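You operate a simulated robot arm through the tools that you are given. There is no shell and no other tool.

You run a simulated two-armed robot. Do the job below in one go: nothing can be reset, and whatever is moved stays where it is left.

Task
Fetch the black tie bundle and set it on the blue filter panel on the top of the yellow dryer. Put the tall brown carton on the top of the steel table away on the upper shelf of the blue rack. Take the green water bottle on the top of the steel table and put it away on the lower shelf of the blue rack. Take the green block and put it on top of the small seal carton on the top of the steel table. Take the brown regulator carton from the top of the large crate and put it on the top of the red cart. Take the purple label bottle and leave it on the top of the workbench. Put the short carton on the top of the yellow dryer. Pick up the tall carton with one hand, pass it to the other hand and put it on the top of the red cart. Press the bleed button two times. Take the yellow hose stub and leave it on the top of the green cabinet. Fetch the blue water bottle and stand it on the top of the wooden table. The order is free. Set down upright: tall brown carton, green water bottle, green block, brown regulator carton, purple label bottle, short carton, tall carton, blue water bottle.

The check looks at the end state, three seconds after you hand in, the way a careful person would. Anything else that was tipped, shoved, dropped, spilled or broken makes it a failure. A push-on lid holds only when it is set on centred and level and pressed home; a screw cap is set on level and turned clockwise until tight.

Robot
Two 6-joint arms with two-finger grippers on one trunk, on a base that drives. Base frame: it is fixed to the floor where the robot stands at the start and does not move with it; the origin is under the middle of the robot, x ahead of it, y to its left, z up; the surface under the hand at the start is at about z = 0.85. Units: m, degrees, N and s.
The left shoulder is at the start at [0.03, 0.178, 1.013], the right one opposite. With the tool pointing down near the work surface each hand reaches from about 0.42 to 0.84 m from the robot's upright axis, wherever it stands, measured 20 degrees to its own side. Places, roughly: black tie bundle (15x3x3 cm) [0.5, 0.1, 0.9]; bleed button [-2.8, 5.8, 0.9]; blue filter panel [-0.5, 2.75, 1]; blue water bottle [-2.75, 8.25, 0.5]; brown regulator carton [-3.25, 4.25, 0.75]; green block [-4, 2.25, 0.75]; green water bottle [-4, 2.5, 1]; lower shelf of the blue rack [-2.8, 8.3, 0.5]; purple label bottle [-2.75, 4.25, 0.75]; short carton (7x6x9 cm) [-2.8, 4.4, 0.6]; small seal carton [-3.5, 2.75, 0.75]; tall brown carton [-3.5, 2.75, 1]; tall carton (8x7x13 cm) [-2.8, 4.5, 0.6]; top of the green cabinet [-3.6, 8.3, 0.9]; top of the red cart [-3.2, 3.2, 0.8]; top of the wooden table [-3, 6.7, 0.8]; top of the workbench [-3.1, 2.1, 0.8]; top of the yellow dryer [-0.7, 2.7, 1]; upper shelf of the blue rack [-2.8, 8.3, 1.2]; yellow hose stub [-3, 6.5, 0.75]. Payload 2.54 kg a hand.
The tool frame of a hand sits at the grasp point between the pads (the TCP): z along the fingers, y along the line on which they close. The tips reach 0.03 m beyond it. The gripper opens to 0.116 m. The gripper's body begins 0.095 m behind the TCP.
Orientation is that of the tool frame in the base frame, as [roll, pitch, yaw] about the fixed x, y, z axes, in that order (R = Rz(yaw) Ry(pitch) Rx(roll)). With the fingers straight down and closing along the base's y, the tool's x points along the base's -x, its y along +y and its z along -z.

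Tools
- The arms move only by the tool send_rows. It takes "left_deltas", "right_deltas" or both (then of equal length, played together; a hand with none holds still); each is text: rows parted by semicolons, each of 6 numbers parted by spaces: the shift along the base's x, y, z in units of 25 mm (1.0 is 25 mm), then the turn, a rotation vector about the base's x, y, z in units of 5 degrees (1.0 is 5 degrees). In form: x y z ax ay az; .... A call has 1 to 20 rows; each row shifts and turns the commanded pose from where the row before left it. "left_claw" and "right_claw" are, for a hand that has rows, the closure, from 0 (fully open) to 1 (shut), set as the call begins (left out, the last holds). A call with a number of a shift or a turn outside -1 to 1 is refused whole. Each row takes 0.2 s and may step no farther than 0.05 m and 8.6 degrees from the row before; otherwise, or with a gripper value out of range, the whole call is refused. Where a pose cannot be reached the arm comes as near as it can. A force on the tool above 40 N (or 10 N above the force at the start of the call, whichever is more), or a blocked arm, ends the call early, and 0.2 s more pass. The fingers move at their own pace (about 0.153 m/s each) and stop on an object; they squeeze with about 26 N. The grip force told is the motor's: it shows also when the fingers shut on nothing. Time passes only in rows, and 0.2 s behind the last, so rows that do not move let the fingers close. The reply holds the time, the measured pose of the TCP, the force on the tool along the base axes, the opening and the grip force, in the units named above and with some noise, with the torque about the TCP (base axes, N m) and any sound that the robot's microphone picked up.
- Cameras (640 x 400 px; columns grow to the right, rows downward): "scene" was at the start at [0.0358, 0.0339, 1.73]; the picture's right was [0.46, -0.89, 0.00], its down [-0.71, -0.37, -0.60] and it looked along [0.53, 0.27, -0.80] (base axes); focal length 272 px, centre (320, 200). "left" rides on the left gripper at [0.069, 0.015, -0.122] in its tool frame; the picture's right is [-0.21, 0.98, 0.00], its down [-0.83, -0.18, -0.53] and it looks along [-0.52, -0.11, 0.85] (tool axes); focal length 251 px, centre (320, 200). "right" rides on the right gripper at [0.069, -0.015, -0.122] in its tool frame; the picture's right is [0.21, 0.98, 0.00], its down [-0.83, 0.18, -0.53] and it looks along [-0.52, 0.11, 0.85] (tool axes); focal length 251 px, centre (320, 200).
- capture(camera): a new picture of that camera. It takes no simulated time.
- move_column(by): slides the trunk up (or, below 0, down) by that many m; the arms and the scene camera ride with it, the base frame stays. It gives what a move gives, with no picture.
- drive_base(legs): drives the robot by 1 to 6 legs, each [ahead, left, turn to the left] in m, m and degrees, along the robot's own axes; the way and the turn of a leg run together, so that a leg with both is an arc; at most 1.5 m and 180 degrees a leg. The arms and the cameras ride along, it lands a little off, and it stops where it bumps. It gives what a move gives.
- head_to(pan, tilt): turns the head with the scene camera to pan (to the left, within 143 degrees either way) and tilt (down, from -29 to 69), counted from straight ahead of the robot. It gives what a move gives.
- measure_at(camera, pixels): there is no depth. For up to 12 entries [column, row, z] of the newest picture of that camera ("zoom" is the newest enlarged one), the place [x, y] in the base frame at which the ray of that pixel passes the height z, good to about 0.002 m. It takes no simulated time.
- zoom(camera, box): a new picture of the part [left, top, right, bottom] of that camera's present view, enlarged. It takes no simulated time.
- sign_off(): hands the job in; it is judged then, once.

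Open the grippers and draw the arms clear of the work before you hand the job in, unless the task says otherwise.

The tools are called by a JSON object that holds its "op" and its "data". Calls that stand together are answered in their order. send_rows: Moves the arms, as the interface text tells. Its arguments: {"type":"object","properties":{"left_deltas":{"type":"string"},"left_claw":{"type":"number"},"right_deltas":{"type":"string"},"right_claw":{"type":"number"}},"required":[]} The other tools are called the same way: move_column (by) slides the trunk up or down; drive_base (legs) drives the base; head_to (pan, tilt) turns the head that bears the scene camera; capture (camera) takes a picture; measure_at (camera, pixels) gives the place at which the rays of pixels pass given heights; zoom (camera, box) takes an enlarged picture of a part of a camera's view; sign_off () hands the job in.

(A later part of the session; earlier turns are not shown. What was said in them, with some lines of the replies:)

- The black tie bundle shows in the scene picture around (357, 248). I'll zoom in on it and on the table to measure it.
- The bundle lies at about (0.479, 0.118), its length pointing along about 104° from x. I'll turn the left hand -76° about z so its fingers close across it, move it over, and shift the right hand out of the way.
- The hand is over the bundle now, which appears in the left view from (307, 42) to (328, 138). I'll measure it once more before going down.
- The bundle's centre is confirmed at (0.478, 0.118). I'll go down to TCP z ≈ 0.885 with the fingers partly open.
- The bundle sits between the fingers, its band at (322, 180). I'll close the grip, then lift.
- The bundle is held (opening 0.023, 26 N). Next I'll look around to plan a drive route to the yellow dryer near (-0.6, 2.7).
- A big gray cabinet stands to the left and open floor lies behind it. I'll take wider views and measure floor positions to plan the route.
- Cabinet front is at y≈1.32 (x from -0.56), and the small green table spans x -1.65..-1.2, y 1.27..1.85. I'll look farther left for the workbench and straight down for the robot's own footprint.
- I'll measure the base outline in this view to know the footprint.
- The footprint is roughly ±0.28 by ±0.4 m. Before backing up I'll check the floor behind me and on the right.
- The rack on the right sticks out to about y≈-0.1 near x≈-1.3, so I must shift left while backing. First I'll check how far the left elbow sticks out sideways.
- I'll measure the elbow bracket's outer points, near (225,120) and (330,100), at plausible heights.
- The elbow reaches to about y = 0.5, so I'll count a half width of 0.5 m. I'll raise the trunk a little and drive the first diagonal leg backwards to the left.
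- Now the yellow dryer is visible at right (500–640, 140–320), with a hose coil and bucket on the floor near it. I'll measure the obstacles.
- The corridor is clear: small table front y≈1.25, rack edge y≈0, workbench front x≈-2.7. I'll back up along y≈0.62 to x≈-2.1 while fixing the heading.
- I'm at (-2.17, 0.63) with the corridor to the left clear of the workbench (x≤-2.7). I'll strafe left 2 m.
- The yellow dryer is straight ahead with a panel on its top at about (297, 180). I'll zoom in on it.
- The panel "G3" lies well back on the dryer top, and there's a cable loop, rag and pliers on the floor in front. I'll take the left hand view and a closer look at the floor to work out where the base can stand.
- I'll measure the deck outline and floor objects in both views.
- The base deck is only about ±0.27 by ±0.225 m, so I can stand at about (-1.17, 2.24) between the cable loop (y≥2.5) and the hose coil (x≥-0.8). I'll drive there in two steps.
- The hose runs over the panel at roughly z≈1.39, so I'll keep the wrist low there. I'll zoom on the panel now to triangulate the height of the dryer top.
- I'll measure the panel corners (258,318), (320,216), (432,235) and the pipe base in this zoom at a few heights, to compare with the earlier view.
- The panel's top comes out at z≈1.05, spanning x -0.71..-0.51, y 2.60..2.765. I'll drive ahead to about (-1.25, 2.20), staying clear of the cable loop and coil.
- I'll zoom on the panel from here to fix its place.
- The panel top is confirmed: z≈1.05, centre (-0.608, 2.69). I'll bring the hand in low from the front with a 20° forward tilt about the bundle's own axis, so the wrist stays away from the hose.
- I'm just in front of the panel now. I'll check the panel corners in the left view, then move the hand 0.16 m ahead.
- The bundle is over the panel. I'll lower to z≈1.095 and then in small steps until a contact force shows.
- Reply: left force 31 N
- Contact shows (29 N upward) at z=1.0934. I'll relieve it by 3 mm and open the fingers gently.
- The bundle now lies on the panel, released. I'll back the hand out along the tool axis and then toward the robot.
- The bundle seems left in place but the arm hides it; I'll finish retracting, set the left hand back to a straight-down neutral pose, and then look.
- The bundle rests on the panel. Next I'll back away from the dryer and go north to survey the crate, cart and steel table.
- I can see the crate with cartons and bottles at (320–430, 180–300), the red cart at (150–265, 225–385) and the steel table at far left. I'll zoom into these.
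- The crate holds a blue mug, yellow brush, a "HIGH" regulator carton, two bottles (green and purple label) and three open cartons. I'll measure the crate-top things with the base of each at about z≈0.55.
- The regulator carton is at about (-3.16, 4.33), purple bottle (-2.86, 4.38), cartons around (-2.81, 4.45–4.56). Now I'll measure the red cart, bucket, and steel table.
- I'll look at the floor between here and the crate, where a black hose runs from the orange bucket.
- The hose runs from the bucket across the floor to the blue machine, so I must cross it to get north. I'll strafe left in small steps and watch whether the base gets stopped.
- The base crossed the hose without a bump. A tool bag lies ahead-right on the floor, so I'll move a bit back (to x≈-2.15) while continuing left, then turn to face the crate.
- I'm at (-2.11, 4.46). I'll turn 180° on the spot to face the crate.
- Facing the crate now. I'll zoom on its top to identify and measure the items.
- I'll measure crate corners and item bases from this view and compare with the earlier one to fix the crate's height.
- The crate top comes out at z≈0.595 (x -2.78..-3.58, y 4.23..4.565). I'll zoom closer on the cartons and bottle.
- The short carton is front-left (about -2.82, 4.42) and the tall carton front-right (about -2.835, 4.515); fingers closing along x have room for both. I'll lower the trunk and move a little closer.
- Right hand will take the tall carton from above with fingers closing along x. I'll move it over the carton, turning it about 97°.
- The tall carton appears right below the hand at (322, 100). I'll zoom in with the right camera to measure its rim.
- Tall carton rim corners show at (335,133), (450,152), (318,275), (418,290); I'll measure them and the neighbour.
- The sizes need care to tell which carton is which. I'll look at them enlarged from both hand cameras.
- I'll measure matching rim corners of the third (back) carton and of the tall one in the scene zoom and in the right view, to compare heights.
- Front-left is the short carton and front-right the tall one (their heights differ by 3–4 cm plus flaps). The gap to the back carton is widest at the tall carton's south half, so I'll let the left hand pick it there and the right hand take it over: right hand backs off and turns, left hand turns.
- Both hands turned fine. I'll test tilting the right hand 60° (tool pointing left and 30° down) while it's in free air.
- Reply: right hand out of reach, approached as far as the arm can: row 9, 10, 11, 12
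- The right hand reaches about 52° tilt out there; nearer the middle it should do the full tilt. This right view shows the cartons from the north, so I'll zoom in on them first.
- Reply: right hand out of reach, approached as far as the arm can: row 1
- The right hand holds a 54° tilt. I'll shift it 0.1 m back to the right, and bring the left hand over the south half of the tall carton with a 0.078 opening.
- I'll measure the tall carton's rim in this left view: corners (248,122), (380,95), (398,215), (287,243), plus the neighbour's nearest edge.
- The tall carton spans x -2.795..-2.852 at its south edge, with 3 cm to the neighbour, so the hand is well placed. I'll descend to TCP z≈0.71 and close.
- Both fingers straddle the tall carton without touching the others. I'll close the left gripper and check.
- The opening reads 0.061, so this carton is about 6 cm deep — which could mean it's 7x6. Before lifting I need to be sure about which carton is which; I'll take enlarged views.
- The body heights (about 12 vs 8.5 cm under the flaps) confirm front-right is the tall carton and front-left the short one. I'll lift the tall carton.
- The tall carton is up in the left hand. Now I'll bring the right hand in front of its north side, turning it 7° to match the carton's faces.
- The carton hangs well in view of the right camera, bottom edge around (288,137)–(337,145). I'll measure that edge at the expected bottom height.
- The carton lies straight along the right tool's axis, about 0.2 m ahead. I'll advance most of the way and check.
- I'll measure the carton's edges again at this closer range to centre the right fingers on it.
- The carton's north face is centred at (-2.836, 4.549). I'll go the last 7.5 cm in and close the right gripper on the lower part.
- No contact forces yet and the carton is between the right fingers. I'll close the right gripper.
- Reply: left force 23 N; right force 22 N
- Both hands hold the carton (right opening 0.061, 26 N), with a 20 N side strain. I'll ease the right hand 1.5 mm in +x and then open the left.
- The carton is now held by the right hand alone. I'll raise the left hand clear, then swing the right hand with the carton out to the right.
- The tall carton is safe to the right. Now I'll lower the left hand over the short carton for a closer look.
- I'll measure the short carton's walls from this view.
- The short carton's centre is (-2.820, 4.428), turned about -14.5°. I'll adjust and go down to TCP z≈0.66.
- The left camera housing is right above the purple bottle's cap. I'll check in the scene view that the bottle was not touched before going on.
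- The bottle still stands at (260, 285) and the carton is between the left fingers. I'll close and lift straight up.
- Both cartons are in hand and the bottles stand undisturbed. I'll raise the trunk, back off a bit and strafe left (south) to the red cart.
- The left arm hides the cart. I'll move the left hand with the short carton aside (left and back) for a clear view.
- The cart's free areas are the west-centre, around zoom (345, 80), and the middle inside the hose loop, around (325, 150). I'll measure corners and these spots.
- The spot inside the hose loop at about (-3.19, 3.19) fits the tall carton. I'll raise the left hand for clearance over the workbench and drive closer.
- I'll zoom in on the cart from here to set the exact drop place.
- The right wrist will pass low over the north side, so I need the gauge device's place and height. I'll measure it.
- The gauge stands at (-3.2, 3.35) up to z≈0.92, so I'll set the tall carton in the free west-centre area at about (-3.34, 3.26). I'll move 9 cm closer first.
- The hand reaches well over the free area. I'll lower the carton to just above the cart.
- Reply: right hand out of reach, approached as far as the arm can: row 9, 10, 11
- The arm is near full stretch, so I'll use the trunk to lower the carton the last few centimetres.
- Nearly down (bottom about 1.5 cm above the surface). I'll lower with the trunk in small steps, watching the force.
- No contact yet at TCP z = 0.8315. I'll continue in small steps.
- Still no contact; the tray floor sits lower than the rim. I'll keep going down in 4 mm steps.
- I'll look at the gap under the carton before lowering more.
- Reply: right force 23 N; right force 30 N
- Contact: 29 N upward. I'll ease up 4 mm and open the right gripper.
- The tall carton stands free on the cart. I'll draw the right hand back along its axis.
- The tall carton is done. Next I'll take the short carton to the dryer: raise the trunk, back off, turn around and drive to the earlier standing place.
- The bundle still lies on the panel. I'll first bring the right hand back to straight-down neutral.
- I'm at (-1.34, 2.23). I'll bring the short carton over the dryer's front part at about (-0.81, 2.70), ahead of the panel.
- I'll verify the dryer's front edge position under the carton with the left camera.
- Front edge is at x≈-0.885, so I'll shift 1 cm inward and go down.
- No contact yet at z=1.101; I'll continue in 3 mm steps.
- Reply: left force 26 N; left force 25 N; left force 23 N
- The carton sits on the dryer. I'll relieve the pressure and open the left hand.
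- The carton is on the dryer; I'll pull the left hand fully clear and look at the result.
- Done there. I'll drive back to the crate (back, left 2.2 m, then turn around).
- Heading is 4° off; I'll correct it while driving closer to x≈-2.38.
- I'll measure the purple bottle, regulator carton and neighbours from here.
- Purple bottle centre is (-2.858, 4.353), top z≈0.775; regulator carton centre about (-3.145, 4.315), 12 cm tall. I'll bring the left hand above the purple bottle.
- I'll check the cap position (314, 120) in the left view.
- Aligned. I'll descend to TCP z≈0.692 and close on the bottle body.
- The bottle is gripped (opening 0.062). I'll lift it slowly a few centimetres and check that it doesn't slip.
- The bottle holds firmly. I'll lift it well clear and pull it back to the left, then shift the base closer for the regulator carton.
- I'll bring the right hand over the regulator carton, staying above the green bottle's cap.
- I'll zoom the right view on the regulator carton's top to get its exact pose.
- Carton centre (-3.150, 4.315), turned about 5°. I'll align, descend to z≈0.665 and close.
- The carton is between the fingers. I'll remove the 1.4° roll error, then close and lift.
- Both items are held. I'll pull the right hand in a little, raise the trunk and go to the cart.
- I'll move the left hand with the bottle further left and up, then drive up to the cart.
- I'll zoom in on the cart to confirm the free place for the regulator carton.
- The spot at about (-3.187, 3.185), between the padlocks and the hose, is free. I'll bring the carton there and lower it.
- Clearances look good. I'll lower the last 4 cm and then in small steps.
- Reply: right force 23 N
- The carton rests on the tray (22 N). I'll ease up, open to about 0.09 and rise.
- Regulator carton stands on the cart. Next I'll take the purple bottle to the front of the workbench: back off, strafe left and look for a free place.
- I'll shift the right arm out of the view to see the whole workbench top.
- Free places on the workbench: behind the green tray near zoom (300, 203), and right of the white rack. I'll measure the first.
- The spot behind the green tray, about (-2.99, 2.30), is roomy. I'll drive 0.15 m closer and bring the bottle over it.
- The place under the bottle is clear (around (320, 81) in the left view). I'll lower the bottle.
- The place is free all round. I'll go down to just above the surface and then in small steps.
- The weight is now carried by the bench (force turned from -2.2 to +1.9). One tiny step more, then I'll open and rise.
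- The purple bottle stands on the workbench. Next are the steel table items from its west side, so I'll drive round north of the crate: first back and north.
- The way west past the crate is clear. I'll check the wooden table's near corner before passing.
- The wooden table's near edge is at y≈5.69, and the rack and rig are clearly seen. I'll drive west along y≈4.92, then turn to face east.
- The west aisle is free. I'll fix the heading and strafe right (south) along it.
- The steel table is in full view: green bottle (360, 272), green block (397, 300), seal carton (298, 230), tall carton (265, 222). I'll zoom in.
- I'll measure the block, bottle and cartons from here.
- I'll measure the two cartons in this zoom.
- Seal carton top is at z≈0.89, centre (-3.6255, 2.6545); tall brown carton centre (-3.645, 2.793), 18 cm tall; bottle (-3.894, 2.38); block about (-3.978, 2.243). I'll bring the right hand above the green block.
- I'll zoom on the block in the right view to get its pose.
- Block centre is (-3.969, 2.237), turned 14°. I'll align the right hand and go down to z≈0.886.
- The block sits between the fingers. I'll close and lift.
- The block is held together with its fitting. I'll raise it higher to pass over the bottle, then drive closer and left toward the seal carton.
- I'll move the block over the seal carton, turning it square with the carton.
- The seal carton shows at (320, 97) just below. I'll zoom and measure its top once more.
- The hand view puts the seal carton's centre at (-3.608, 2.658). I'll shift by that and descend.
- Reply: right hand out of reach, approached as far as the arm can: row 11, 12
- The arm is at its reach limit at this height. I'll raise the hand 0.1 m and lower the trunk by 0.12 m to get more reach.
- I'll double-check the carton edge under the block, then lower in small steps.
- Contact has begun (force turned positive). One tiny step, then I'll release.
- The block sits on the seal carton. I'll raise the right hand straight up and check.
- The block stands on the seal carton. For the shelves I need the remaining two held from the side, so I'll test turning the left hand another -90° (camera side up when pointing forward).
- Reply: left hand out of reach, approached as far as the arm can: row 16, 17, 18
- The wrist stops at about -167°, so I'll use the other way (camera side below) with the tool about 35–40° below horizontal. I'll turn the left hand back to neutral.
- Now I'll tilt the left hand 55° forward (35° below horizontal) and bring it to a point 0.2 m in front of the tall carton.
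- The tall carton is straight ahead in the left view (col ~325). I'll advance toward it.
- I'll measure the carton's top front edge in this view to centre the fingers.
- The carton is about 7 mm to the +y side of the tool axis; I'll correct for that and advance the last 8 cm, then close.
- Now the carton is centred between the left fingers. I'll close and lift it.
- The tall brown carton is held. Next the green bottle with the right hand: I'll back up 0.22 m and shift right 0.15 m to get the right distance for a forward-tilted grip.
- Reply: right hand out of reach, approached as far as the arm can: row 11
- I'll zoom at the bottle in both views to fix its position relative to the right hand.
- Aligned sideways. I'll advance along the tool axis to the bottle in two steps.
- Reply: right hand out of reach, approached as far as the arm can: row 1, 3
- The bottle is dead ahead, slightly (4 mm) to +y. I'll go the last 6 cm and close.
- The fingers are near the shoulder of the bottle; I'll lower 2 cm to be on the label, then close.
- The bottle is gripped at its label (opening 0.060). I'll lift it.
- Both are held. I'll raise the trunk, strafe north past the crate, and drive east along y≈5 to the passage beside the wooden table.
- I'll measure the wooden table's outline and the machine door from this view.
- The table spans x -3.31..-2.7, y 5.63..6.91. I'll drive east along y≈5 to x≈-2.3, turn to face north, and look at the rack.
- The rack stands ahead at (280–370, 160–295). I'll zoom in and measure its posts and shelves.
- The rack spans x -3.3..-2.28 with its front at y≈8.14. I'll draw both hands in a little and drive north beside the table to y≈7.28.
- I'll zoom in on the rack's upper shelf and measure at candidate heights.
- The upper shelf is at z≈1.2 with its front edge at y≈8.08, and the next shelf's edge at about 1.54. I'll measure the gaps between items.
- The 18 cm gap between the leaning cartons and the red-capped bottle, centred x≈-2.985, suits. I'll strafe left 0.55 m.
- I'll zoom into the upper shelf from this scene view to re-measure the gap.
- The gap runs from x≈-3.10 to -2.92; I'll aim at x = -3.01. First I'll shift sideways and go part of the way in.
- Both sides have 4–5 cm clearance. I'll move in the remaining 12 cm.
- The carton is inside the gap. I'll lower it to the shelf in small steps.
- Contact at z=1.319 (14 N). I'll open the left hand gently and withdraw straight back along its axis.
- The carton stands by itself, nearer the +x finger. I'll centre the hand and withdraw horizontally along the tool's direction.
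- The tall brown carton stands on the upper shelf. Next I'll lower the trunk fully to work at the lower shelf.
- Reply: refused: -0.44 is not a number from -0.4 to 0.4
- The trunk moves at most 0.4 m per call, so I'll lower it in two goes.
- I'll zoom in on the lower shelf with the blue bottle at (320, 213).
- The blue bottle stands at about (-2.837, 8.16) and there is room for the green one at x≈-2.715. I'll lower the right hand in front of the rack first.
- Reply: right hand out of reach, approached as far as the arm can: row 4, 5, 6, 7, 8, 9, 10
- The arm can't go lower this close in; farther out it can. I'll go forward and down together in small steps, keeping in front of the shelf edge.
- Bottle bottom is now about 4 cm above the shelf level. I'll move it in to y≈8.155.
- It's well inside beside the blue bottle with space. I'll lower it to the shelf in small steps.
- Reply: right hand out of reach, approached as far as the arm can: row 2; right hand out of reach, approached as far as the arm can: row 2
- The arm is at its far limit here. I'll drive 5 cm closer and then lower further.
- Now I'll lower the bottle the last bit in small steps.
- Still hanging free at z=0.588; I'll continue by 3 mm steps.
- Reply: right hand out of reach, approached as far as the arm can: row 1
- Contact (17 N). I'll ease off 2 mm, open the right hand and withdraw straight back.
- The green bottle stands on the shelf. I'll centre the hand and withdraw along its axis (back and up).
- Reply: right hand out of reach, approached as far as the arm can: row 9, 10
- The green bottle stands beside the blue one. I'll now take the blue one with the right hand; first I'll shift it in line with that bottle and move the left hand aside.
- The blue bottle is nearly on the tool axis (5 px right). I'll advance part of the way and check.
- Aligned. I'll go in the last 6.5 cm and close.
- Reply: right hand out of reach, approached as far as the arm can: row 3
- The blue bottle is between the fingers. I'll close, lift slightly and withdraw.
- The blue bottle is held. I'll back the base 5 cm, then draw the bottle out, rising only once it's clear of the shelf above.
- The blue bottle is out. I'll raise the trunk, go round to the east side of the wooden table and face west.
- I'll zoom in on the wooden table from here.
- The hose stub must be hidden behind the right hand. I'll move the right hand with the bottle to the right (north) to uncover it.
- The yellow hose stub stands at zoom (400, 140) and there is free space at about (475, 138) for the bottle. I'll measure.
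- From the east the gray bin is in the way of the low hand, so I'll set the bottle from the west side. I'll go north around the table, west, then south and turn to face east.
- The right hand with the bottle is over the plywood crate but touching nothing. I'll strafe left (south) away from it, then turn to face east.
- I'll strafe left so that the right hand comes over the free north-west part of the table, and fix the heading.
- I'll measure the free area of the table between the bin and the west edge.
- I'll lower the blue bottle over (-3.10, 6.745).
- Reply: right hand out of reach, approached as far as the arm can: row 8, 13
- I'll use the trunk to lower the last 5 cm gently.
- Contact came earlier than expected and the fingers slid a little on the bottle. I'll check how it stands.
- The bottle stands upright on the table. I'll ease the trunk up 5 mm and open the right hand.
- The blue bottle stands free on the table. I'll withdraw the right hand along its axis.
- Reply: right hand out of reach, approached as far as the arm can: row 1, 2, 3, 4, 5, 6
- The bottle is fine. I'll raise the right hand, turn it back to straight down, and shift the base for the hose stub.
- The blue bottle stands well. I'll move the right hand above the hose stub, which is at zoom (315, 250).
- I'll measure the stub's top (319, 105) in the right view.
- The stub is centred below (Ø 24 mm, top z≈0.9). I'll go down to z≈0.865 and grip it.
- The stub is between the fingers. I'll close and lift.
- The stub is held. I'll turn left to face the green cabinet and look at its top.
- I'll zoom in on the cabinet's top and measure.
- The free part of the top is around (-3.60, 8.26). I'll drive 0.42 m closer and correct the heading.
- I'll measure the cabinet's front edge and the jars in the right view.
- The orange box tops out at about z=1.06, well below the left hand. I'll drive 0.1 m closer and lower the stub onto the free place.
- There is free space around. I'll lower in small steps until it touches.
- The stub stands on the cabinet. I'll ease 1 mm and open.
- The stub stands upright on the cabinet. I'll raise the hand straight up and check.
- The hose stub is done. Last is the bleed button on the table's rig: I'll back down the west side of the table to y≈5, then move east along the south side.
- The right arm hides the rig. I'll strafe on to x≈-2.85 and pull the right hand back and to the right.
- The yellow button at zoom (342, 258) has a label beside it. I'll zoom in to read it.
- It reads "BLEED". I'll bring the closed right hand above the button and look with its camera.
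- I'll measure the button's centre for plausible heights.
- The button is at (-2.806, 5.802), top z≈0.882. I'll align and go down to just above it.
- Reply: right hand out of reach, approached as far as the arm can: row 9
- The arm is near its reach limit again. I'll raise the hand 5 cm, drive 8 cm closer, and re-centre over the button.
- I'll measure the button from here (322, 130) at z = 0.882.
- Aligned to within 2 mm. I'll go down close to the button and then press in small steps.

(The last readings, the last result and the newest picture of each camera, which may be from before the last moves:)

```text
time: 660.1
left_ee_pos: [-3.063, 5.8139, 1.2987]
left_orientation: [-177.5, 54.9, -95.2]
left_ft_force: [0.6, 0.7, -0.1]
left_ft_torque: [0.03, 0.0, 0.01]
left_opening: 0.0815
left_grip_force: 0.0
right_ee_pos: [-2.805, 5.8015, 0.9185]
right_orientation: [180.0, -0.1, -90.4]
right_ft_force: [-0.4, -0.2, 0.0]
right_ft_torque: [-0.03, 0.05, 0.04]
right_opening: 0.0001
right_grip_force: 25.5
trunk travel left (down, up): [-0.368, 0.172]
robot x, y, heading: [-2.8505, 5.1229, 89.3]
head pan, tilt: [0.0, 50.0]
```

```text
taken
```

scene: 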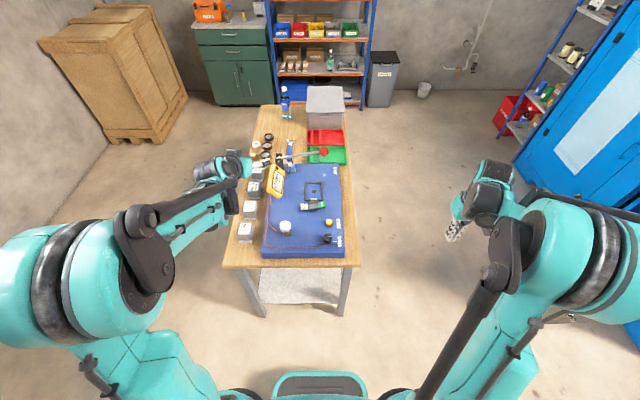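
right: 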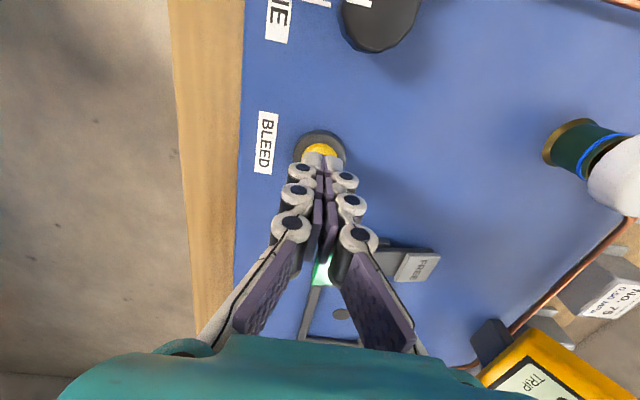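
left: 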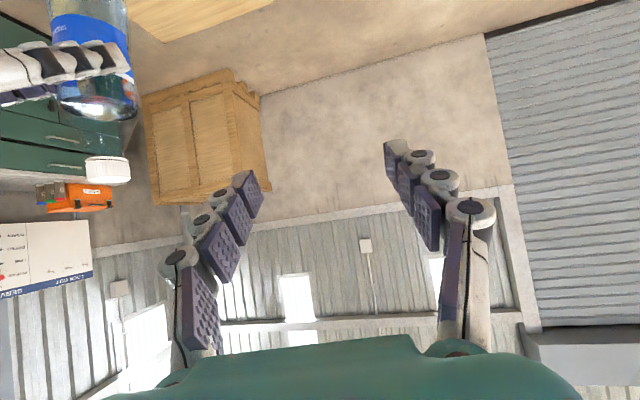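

No contact yet at z=0.9185; the fingertips are right over the button. I'll continue in 2.5 mm steps.

{"op": "send_rows", "data": {"right_deltas": "0 0 -0.1 0 0 0; 0 0 0 0 0 0"}}

{"op": "send_rows", "data": {"right_deltas": "0 0 -0.1 0 0 0; 0 0 0 0 0 0"}}

{"op": "send_rows", "data": {"right_deltas": "0 0 -0.1 0 0 0; 0 0 0 0 0 0"}}

```text
time: 660.7
left_ee_pos: [-3.063, 5.8141, 1.2999]
left_orientation: [-177.5, 54.8, -95.3]
left_ft_force: [0.1, 0.1, -0.5]
left_ft_torque: [-0.02, -0.02, 0.0]
left_opening: 0.0812
left_grip_force: 0.1
right_ee_pos: [-2.8041, 5.8011, 0.9153]
right_orientation: [179.9, -0.2, -90.4]
right_ft_force: [0.4, 1.0, 0.3]
right_ft_torque: [-0.02, 0.03, -0.01]
right_opening: 0.0
right_grip_force: 26.1
trunk travel left (down, up): [-0.368, 0.172]
robot x, y, heading: [-2.8538, 5.1202, 89.6]
head pan, tilt: [0.0, 50.0]
```

```text
time: 661.3
left_ee_pos: [-3.0622, 5.8127, 1.2997]
left_orientation: [-177.5, 54.8, -95.2]
left_ft_force: [-0.3, -0.1, 0.0]
left_ft_torque: [0.02, 0.01, 0.02]
left_opening: 0.0815
left_grip_force: 0.1
right_ee_pos: [-2.805, 5.8016, 0.9142]
right_orientation: [180.0, -0.2, -90.4]
right_ft_force: [-0.2, -0.9, 0.1]
right_ft_torque: [0.0, -0.02, 0.0]
right_opening: 0.0
right_grip_force: 26.1
trunk travel left (down, up): [-0.368, 0.172]
robot x, y, heading: [-2.8532, 5.1223, 89.6]
head pan, tilt: [0.0, 50.0]
```

```text
time: 661.9
left_ee_pos: [-3.0628, 5.8138, 1.2994]
left_orientation: [-177.5, 54.8, -95.3]
left_ft_force: [-0.6, 0.6, -0.6]
left_ft_torque: [0.0, 0.02, 0.0]
left_opening: 0.081
left_grip_force: 0.0
right_ee_pos: [-2.8048, 5.8009, 0.9106]
right_orientation: [-179.9, -0.2, -90.3]
right_ft_force: [-0.1, -0.1, 0.4]
right_ft_torque: [0.01, -0.03, 0.04]
right_opening: 0.0
right_grip_force: 26.5
trunk travel left (down, up): [-0.368, 0.172]
robot x, y, heading: [-2.8517, 5.124, 89.6]
head pan, tilt: [0.0, 50.0]
```

{"op": "send_rows", "data": {"right_deltas": "0 0 -0.1 0 0 0; 0 0 0 0 0 0"}}

{"op": "send_rows", "data": {"right_deltas": "0 0 -0.1 0 0 0; 0 0 0 0 0 0"}}

{"op": "capture", "data": {"camera": "right"}}

{"op": "zoom", "data": {"camera": "scene", "box": [290, 205, 370, 265]}}

```text
time: 662.5
left_ee_pos: [-3.0635, 5.8149, 1.2996]
left_orientation: [-177.5, 54.8, -95.2]
left_ft_force: [-0.5, 0.4, -0.5]
left_ft_torque: [0.01, 0.01, 0.02]
left_opening: 0.081
left_grip_force: 0.2
right_ee_pos: [-2.8054, 5.8012, 0.9084]
right_orientation: [180.0, -0.2, -90.4]
right_ft_force: [0.1, -0.5, -0.2]
right_ft_torque: [-0.01, -0.03, -0.01]
right_opening: 0.0003
right_grip_force: 25.9
trunk travel left (down, up): [-0.368, 0.172]
robot x, y, heading: [-2.8558, 5.1224, 89.7]
head pan, tilt: [0.0, 50.0]
```

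```text
time: 663.1
left_ee_pos: [-3.0636, 5.8143, 1.2991]
left_orientation: [-177.5, 54.8, -95.2]
left_ft_force: [-0.7, -0.1, -0.3]
left_ft_torque: [-0.02, -0.01, -0.01]
left_opening: 0.0811
left_grip_force: 0.1
right_ee_pos: [-2.805, 5.8005, 0.9054]
right_orientation: [-180.0, -0.2, -90.4]
right_ft_force: [1.1, -0.9, 0.3]
right_ft_torque: [0.0, 0.03, 0.01]
right_opening: 0.0
right_grip_force: 25.9
trunk travel left (down, up): [-0.368, 0.172]
robot x, y, heading: [-2.8527, 5.1245, 89.7]
head pan, tilt: [0.0, 50.0]
```

```text
taken
```

right: 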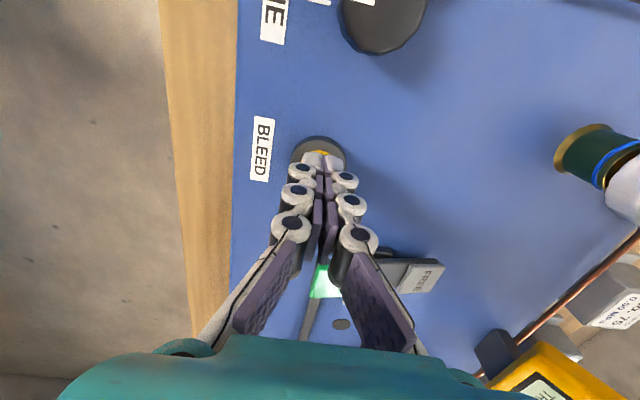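

```text
6.67 times, centred on (330, 235) of scene
```

zoom: 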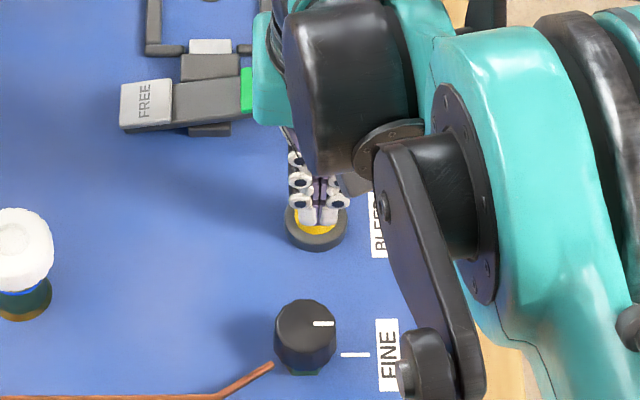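

The fingertips are centred on the button and almost touching. I'll continue pressing down in 2.5 mm steps.

{"op": "send_rows", "data": {"right_deltas": "0 0 -0.1 0 0 0; 0 0 0 0 0 0"}}

{"op": "send_rows", "data": {"right_deltas": "0 0 -0.1 0 0 0; 0 0 0 0 0 0"}}

{"op": "send_rows", "data": {"right_deltas": "0 0 -0.1 0 0 0; 0 0 0 0 0 0"}}

```text
time: 663.7
left_ee_pos: [-3.0624, 5.8144, 1.2992]
left_orientation: [-177.5, 54.8, -95.1]
left_ft_force: [-0.4, -0.1, -0.6]
left_ft_torque: [-0.04, 0.0, 0.03]
left_opening: 0.0811
left_grip_force: 0.0
right_ee_pos: [-2.8046, 5.8004, 0.9027]
right_orientation: [-180.0, -0.1, -90.4]
right_ft_force: [-0.8, -0.2, 0.4]
right_ft_torque: [0.0, -0.04, 0.0]
right_opening: 0.0
right_grip_force: 26.4
trunk travel left (down, up): [-0.368, 0.172]
robot x, y, heading: [-2.8521, 5.1214, 89.4]
head pan, tilt: [0.0, 50.0]
```

```text
time: 664.3
left_ee_pos: [-3.0625, 5.8138, 1.3003]
left_orientation: [-177.5, 54.8, -95.3]
left_ft_force: [0.5, -0.2, -0.2]
left_ft_torque: [-0.03, 0.02, -0.01]
left_opening: 0.0811
left_grip_force: 0.0
right_ee_pos: [-2.8056, 5.801, 0.8995]
right_orientation: [179.9, -0.2, -90.4]
right_ft_force: [-0.3, -0.5, -0.1]
right_ft_torque: [0.0, 0.02, 0.01]
right_opening: 0.0
right_grip_force: 26.2
trunk travel left (down, up): [-0.368, 0.172]
robot x, y, heading: [-2.8526, 5.1255, 89.7]
head pan, tilt: [0.0, 50.0]
```

```text
time: 664.9
left_ee_pos: [-3.0618, 5.8152, 1.2991]
left_orientation: [-177.5, 54.8, -95.2]
left_ft_force: [-0.4, 0.1, -0.3]
left_ft_torque: [-0.02, -0.02, 0.01]
left_opening: 0.0814
left_grip_force: 0.0
right_ee_pos: [-2.8051, 5.8004, 0.8988]
right_orientation: [180.0, -0.2, -90.4]
right_ft_force: [-1.2, 0.9, 0.7]
right_ft_torque: [0.01, 0.04, 0.01]
right_opening: 0.0
right_grip_force: 26.3
trunk travel left (down, up): [-0.368, 0.172]
robot x, y, heading: [-2.8527, 5.1218, 89.5]
head pan, tilt: [0.0, 50.0]
```

{"op": "send_rows", "data": {"right_deltas": "0 0 -0.1 0 0 0; 0 0 0 0 0 0"}}

{"op": "send_rows", "data": {"right_deltas": "0 0 -0.1 0 0 0; 0 0 0 0 0 0"}}

{"op": "send_rows", "data": {"right_deltas": "0 0 -0.1 0 0 0; 0 0 0 0 0 0"}}

{"op": "zoom", "data": {"camera": "scene", "box": [290, 205, 370, 265]}}

```text
time: 665.5
left_ee_pos: [-3.0621, 5.8143, 1.2998]
left_orientation: [-177.4, 54.8, -95.3]
left_ft_force: [0.7, 0.3, 0.3]
left_ft_torque: [0.01, -0.04, -0.03]
left_opening: 0.0812
left_grip_force: 0.0
right_ee_pos: [-2.8048, 5.7996, 0.8957]
right_orientation: [-180.0, -0.2, -90.4]
right_ft_force: [-0.5, 1.1, 2.7]
right_ft_torque: [0.03, 0.06, 0.04]
right_opening: 0.0
right_grip_force: 25.7
trunk travel left (down, up): [-0.368, 0.172]
robot x, y, heading: [-2.8507, 5.1219, 89.5]
head pan, tilt: [0.0, 50.0]
heard: click
```

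```text
time: 666.1
left_ee_pos: [-3.0629, 5.8143, 1.3007]
left_orientation: [-177.5, 54.8, -95.1]
left_ft_force: [0.1, -0.1, 0.0]
left_ft_torque: [0.0, 0.0, -0.02]
left_opening: 0.0813
left_grip_force: 0.0
right_ee_pos: [-2.8058, 5.8011, 0.8929]
right_orientation: [-179.9, -0.2, -90.4]
right_ft_force: [-1.9, -0.5, 4.0]
right_ft_torque: [-0.02, 0.09, 0.04]
right_opening: 0.0
right_grip_force: 26.1
trunk travel left (down, up): [-0.368, 0.172]
robot x, y, heading: [-2.854, 5.1223, 89.5]
head pan, tilt: [0.0, 50.0]
```

```text
time: 666.7
left_ee_pos: [-3.0638, 5.813, 1.2991]
left_orientation: [-177.5, 54.9, -95.2]
left_ft_force: [-0.7, -0.1, 0.4]
left_ft_torque: [0.0, 0.02, -0.01]
left_opening: 0.0812
left_grip_force: 0.1
right_ee_pos: [-2.8044, 5.8015, 0.8915]
right_orientation: [-180.0, 0.0, -90.4]
right_ft_force: [-1.6, 3.6, 16.7]
right_ft_torque: [0.22, 0.01, 0.01]
right_opening: 0.0058
right_grip_force: 28.9
trunk travel left (down, up): [-0.368, 0.172]
robot x, y, heading: [-2.8501, 5.1175, 89.5]
head pan, tilt: [0.0, 50.0]
```

```text
6.67 times, centred on (330, 235) of scene
```

zoom: 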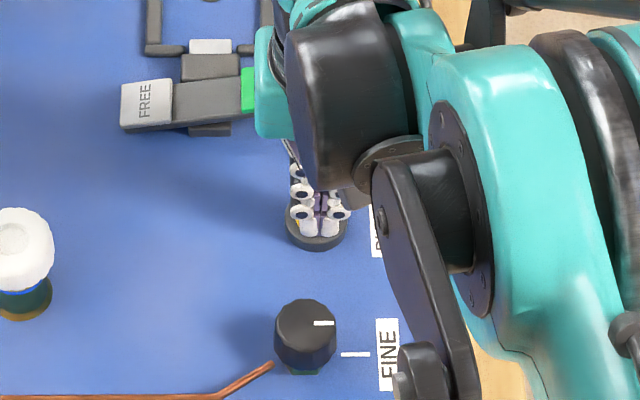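

A click was heard: one press done. I'll raise the hand well off the button, then press a second time.

{"op": "send_rows", "data": {"right_deltas": "0 0 0.6 0 0 0; 0 0 0.6 0 0 0; 0 0 0.4 0 0 0; 0 0 0 0 0 0; 0 0 0 0 0 0"}}

{"op": "zoom", "data": {"camera": "scene", "box": [290, 205, 370, 265]}}

```text
time: 667.9
left_ee_pos: [-3.0636, 5.8146, 1.3002]
left_orientation: [-177.5, 54.8, -95.2]
left_ft_force: [-1.3, 0.2, -0.6]
left_ft_torque: [0.0, 0.02, 0.03]
left_opening: 0.0811
left_grip_force: 0.0
right_ee_pos: [-2.8052, 5.8008, 0.9306]
right_orientation: [180.0, -0.2, -90.4]
right_ft_force: [-0.1, -0.8, 0.0]
right_ft_torque: [0.03, 0.0, 0.0]
right_opening: 0.0
right_grip_force: 28.4
trunk travel left (down, up): [-0.368, 0.172]
robot x, y, heading: [-2.8531, 5.1232, 89.3]
head pan, tilt: [0.0, 50.0]
```

```text
6.67 times, centred on (330, 235) of scene
```

zoom: 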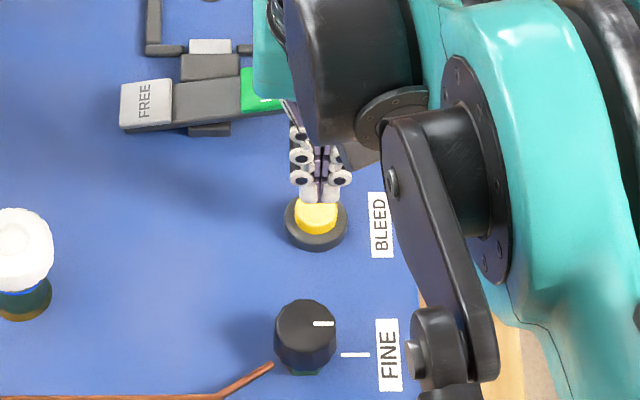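

The button sprang back. Now the second press: down to z≈0.90, then in small steps until a click.

{"op": "send_rows", "data": {"right_deltas": "0 0 -0.6 0 0 0; 0 0 -0.6 0 0 0; 0 0 0 0 0 0"}}

{"op": "send_rows", "data": {"right_deltas": "0 0 -0.1 0 0 0; 0 0 -0.1 0 0 0; 0 0 0 0 0 0"}}

```text
time: 668.7
left_ee_pos: [-3.0625, 5.8132, 1.2992]
left_orientation: [-177.5, 54.8, -95.1]
left_ft_force: [0.0, -0.4, 0.3]
left_ft_torque: [-0.02, -0.02, 0.0]
left_opening: 0.0811
left_grip_force: 0.1
right_ee_pos: [-2.8053, 5.7996, 0.8997]
right_orientation: [-180.0, -0.2, -90.4]
right_ft_force: [-0.6, 0.3, -0.6]
right_ft_torque: [0.02, 0.02, 0.01]
right_opening: 0.0
right_grip_force: 29.0
trunk travel left (down, up): [-0.368, 0.172]
robot x, y, heading: [-2.853, 5.1199, 89.4]
head pan, tilt: [0.0, 50.0]
```

```text
time: 669.5
left_ee_pos: [-3.063, 5.8134, 1.2997]
left_orientation: [-177.5, 54.8, -95.2]
left_ft_force: [0.2, 0.1, 1.4]
left_ft_torque: [-0.02, -0.02, -0.02]
left_opening: 0.0813
left_grip_force: 0.1
right_ee_pos: [-2.8041, 5.7992, 0.8954]
right_orientation: [180.0, -0.1, -90.5]
right_ft_force: [-1.7, -0.1, 3.4]
right_ft_torque: [0.04, 0.04, 0.0]
right_opening: 0.0
right_grip_force: 28.2
trunk travel left (down, up): [-0.368, 0.172]
robot x, y, heading: [-2.8582, 5.1244, 89.3]
head pan, tilt: [0.0, 50.0]
heard: click
```

The second click was heard. I'll lift the hand off, well clear.

{"op": "send_rows", "data": {"right_deltas": "0 0 0.6 0 0 0; 0 0 1 0 0 0; 0 0 1 0 0 0; 0 0 1 0 0 0; 0 0 1 0 0 0; 0 0 1 0 0 0; 0 0 1 0 0 0; 0 0 1 0 0 0; 0 0 1 0 0 0; 0 0 1 0 0 0; 0 0 0 0 0 0"}}

{"op": "send_rows", "data": {"right_deltas": "0.8 -0.8 0 0 0 0; 0.8 -0.8 0 0 0 0; 0.8 -0.8 0 0 0 0; 0.8 -0.8 0 0 0 0; 0.8 -0.8 0 0 0 0; 0.8 -0.8 0 0 0 0; 0.8 -0.8 0 0 0 0; 0.8 -0.8 0 0 0 0; 0.8 -0.8 0 0 0 0; 0.8 -0.8 0 0 0 0; 0 0 0 0 0 0", "right_claw": 0}}

{"op": "capture", "data": {"camera": "scene"}}

{"op": "zoom", "data": {"camera": "scene", "box": [220, 60, 420, 280]}}

```text
time: 671.9
left_ee_pos: [-3.0631, 5.8151, 1.3]
left_orientation: [-177.5, 54.8, -95.2]
left_ft_force: [0.3, 0.2, 0.9]
left_ft_torque: [0.01, 0.02, 0.0]
left_opening: 0.0814
left_grip_force: 0.0
right_ee_pos: [-2.8031, 5.8015, 1.1343]
right_orientation: [180.0, -0.1, -90.5]
right_ft_force: [0.2, 0.0, 0.7]
right_ft_torque: [-0.01, -0.05, 0.0]
right_opening: 0.0002
right_grip_force: 28.8
trunk travel left (down, up): [-0.368, 0.172]
robot x, y, heading: [-2.8542, 5.1195, 89.5]
head pan, tilt: [0.0, 50.0]
```

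```text
time: 674.3
left_ee_pos: [-3.0633, 5.8147, 1.3]
left_orientation: [-177.5, 54.8, -95.2]
left_ft_force: [1.3, -0.1, 0.3]
left_ft_torque: [0.02, 0.02, 0.0]
left_opening: 0.0811
left_grip_force: 0.1
right_ee_pos: [-2.6054, 5.6015, 1.136]
right_orientation: [180.0, -0.2, -90.4]
right_ft_force: [0.8, 0.8, 0.1]
right_ft_torque: [-0.02, -0.02, -0.04]
right_opening: 0.1161
right_grip_force: 0.1
trunk travel left (down, up): [-0.368, 0.172]
robot x, y, heading: [-2.8585, 5.1233, 89.6]
head pan, tilt: [0.0, 50.0]
```

```text
taken
```

scene: 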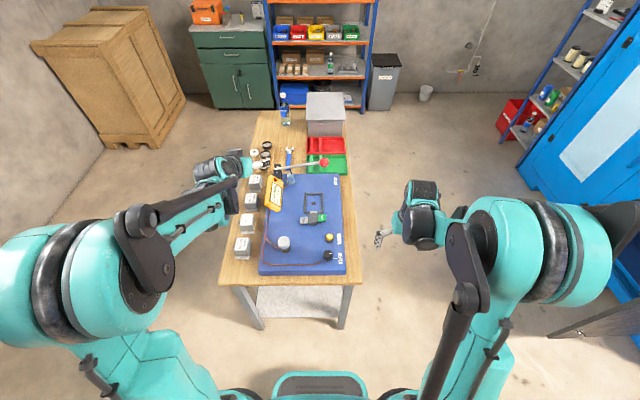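

```text
1.82 times, centred on (320, 170) of scene
```

zoom: 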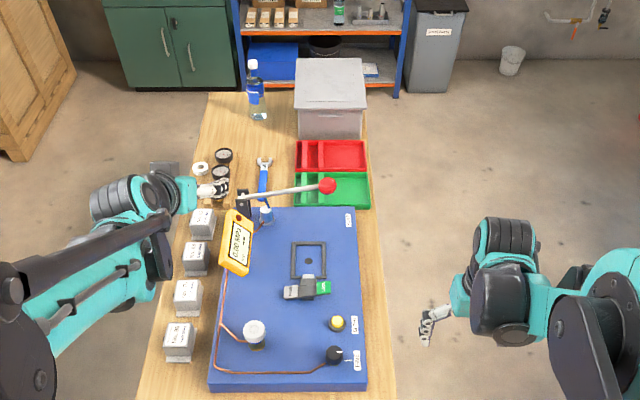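

All actions are done. I'll back off from the table to open floor and then look around to verify the results.

{"op": "drive_base", "data": {"legs": [[-0.15, 0, 0], [0, -0.65, 0]]}}

{"op": "send_rows", "data": {"left_deltas": "0 -0.3 0.3 0 0 0; 0 -0.3 0.3 0 0 0; 0 0 0 0 0 0", "left_claw": 0}}

{"op": "head_to", "data": {"pan": 20, "tilt": 15}}

{"op": "capture", "data": {"camera": "scene"}}

{"op": "zoom", "data": {"camera": "scene", "box": [180, 140, 420, 320]}}

```text
time: 678.9
left_ee_pos: [-2.4317, 5.6546, 1.2993]
left_orientation: [-177.6, 54.9, -94.2]
left_ft_force: [0.2, 0.5, 0.0]
left_ft_torque: [-0.01, 0.02, 0.02]
left_opening: 0.0813
left_grip_force: 0.1
right_ee_pos: [-1.9708, 5.4499, 1.1361]
right_orientation: [180.0, -0.3, -89.6]
right_ft_force: [0.7, 0.7, 0.1]
right_ft_torque: [0.02, -0.02, 0.0]
right_opening: 0.1161
right_grip_force: 0.0
trunk travel left (down, up): [-0.368, 0.172]
robot x, y, heading: [-2.212, 4.9681, 90.8]
head pan, tilt: [0.0, 50.0]
```

```text
time: 679.7
left_ee_pos: [-2.4323, 5.6403, 1.3124]
left_orientation: [-177.4, 54.8, -94.2]
left_ft_force: [-0.2, 0.5, 0.0]
left_ft_torque: [0.01, 0.02, -0.01]
left_opening: 0.1157
left_grip_force: 0.1
right_ee_pos: [-1.9711, 5.4501, 1.1358]
right_orientation: [-180.0, -0.1, -89.6]
right_ft_force: [0.6, -0.1, -0.8]
right_ft_torque: [0.03, -0.03, 0.03]
right_opening: 0.1158
right_grip_force: 0.1
trunk travel left (down, up): [-0.368, 0.172]
robot x, y, heading: [-2.2114, 4.9689, 90.4]
head pan, tilt: [0.0, 50.0]
```

```text
time: 680.7
left_ee_pos: [-2.4315, 5.64, 1.3138]
left_orientation: [-177.5, 54.8, -94.2]
left_ft_force: [1.1, 0.4, 0.3]
left_ft_torque: [-0.01, 0.02, 0.02]
left_opening: 0.1158
left_grip_force: 0.2
right_ee_pos: [-1.971, 5.4498, 1.1352]
right_orientation: [-180.0, -0.2, -89.6]
right_ft_force: [-0.3, -0.7, -0.7]
right_ft_torque: [-0.01, 0.01, -0.01]
right_opening: 0.1162
right_grip_force: 0.0
trunk travel left (down, up): [-0.368, 0.172]
robot x, y, heading: [-2.2097, 4.9668, 90.7]
head pan, tilt: [20.0, 15.0]
```

```text
taken
```

scene: 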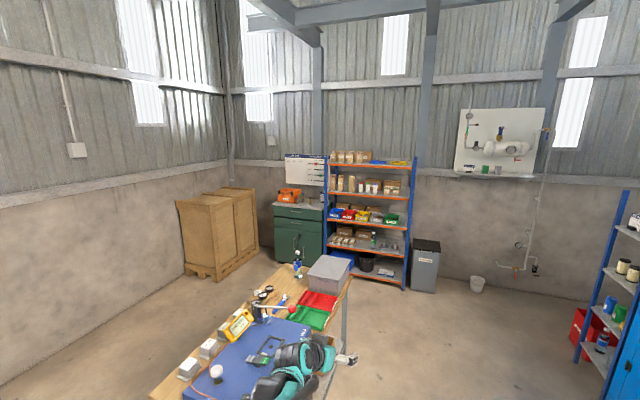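

```text
2.22 times, centred on (300, 230) of scene
```

zoom: 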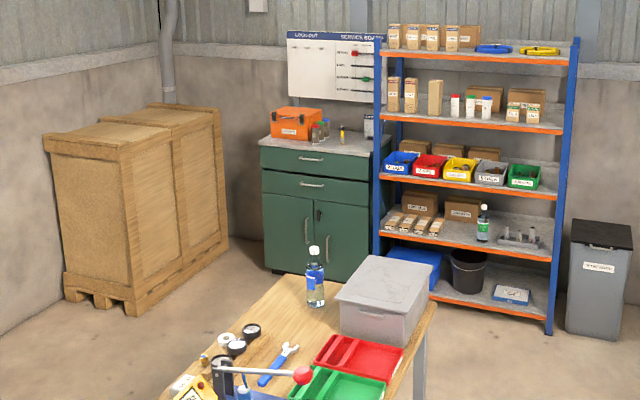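

The north side looks right. I'll check the crate, cart, steel table, workbench and dryer.

{"op": "head_to", "data": {"pan": 125, "tilt": 30}}

{"op": "capture", "data": {"camera": "scene"}}

{"op": "zoom", "data": {"camera": "scene", "box": [250, 80, 570, 280]}}

{"op": "head_to", "data": {"pan": -143, "tilt": 25}}

{"op": "capture", "data": {"camera": "scene"}}

```text
time: 682.5
left_ee_pos: [-2.4323, 5.6398, 1.3133]
left_orientation: [-177.5, 54.8, -94.2]
left_ft_force: [0.3, -0.4, 0.4]
left_ft_torque: [-0.06, 0.0, -0.03]
left_opening: 0.1161
left_grip_force: 0.1
right_ee_pos: [-1.9705, 5.4509, 1.1362]
right_orientation: [180.0, -0.1, -89.4]
right_ft_force: [0.1, -0.3, 0.3]
right_ft_torque: [0.01, 0.03, -0.02]
right_opening: 0.1159
right_grip_force: 0.1
trunk travel left (down, up): [-0.368, 0.172]
robot x, y, heading: [-2.2083, 4.9662, 90.5]
head pan, tilt: [125.0, 30.0]
```

```text
taken
```

scene: 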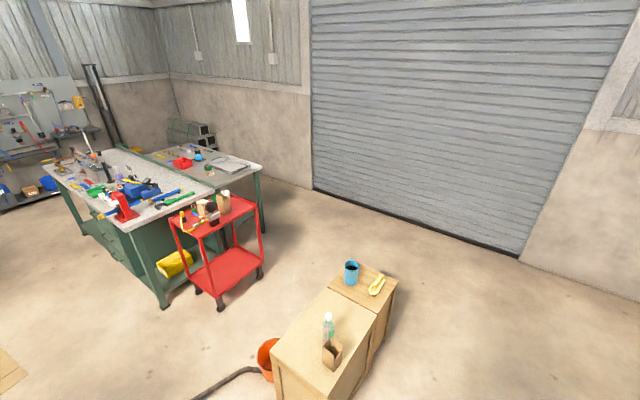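

```text
2.00 times, centred on (410, 180) of scene
```

zoom: 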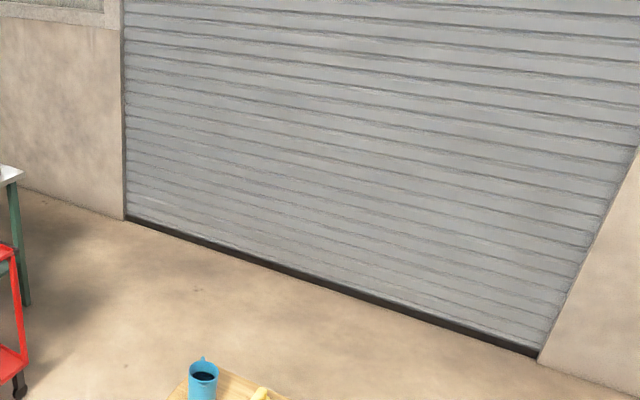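

```text
time: 686.3
left_ee_pos: [-2.4318, 5.6398, 1.3125]
left_orientation: [-177.5, 54.7, -94.1]
left_ft_force: [-0.1, 0.2, -0.5]
left_ft_torque: [0.02, 0.01, -0.01]
left_opening: 0.116
left_grip_force: 0.1
right_ee_pos: [-1.9715, 5.4505, 1.1368]
right_orientation: [-179.9, -0.3, -89.5]
right_ft_force: [0.0, 0.5, -0.1]
right_ft_torque: [0.0, -0.01, 0.02]
right_opening: 0.1158
right_grip_force: 0.0
trunk travel left (down, up): [-0.368, 0.172]
robot x, y, heading: [-2.2154, 4.9656, 90.7]
head pan, tilt: [-143.0, 25.0]
```

```text
taken
```

scene: 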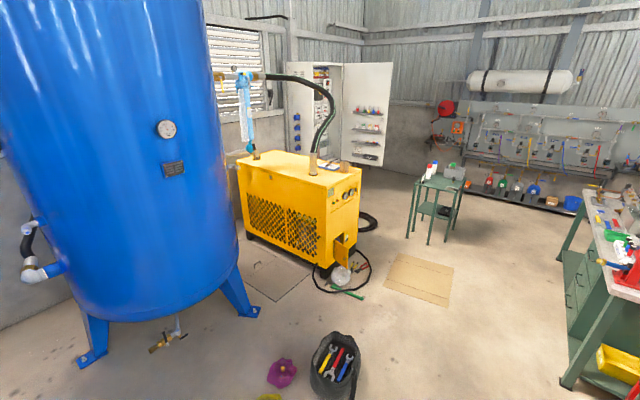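

{"op": "zoom", "data": {"camera": "scene", "box": [230, 130, 390, 230]}}

{"op": "head_to", "data": {"pan": 135, "tilt": 25}}

{"op": "zoom", "data": {"camera": "scene", "box": [80, 120, 400, 320]}}

{"op": "capture", "data": {"camera": "scene"}}

```text
4.00 times, centred on (310, 180) of scene
```

zoom: 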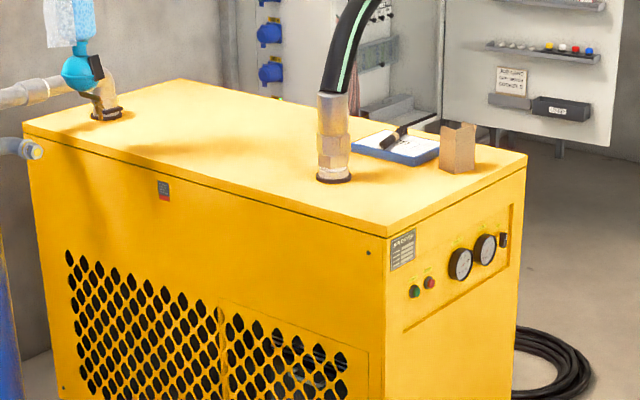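

```text
time: 690.1
left_ee_pos: [-2.4321, 5.6395, 1.3135]
left_orientation: [-177.5, 54.8, -94.2]
left_ft_force: [0.2, -0.5, 0.5]
left_ft_torque: [0.01, 0.0, 0.0]
left_opening: 0.1159
left_grip_force: 0.1
right_ee_pos: [-1.9716, 5.4507, 1.1349]
right_orientation: [180.0, -0.2, -89.6]
right_ft_force: [-0.9, 1.3, 0.0]
right_ft_torque: [-0.03, 0.0, 0.03]
right_opening: 0.1161
right_grip_force: 0.1
trunk travel left (down, up): [-0.368, 0.172]
robot x, y, heading: [-2.2134, 4.9679, 90.5]
head pan, tilt: [135.0, 25.0]
```

```text
2.00 times, centred on (240, 220) of scene
```

zoom: 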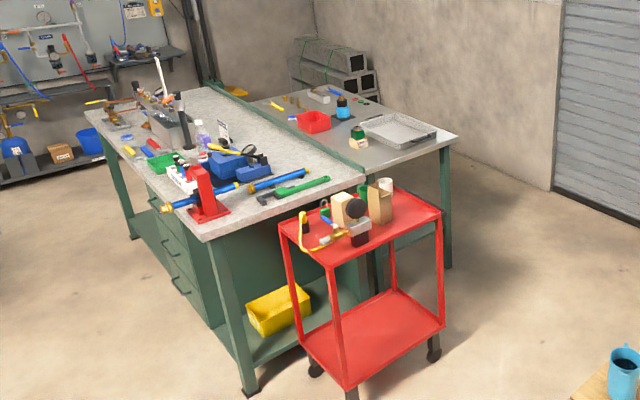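

```text
taken
```

scene: 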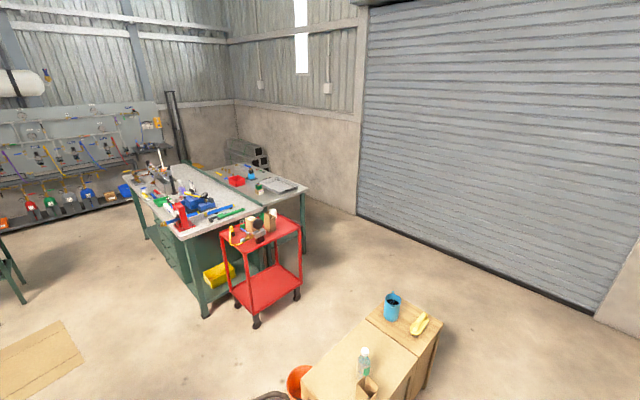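

Every item is where it belongs: bundle on the panel, short carton on the dryer, the two cartons on the cart, purple bottle on the workbench, block on the seal carton, and the shelf, table and cabinet items in place. The grippers are open and the arms clear, so I'll hand the job in.

{"op": "sign_off", "data": {}}

```text
The job is handed in.
```

I carried out all eleven tasks and handed the job in. The final camera check showed everything in place and nothing knocked over. The judge's result has not come back.

| Item | Where it is now |
|---|---|
| Black tie bundle | Lying on the blue filter panel on the dryer |
| Short carton | Standing on the dryer, in front of the panel |
| Tall carton | Picked up with the left hand, passed to the right, standing on the red cart |
| Brown regulator carton | Standing on the red cart |
| Purple label bottle | Standing on the workbench |
| Green block | On top of the small seal carton, with its brass fitting still on it |
| Tall brown carton | Standing on the upper shelf of the rack |
| Green water bottle | Standing on the lower shelf of the rack |
| Blue water bottle | Standing on the wooden table |
| Yellow hose stub | Standing on the green cabinet |
| Bleed button | Pressed twice; a click was heard each time |

Three things might matter to the judge:
- **Carton choice:** three open cartons stood on the crate. Their measured sizes didn't match the listed ones exactly, so I identified the short and tall ones by position and relative height. I left the third untouched.
- **Floor hose:** the base drove over the black hose on the floor each time I went between the north and south sides. It was never blocked.
- **Blue water bottle:** my grip slipped about a centimetre when I set it on the table. It stood upright after release.
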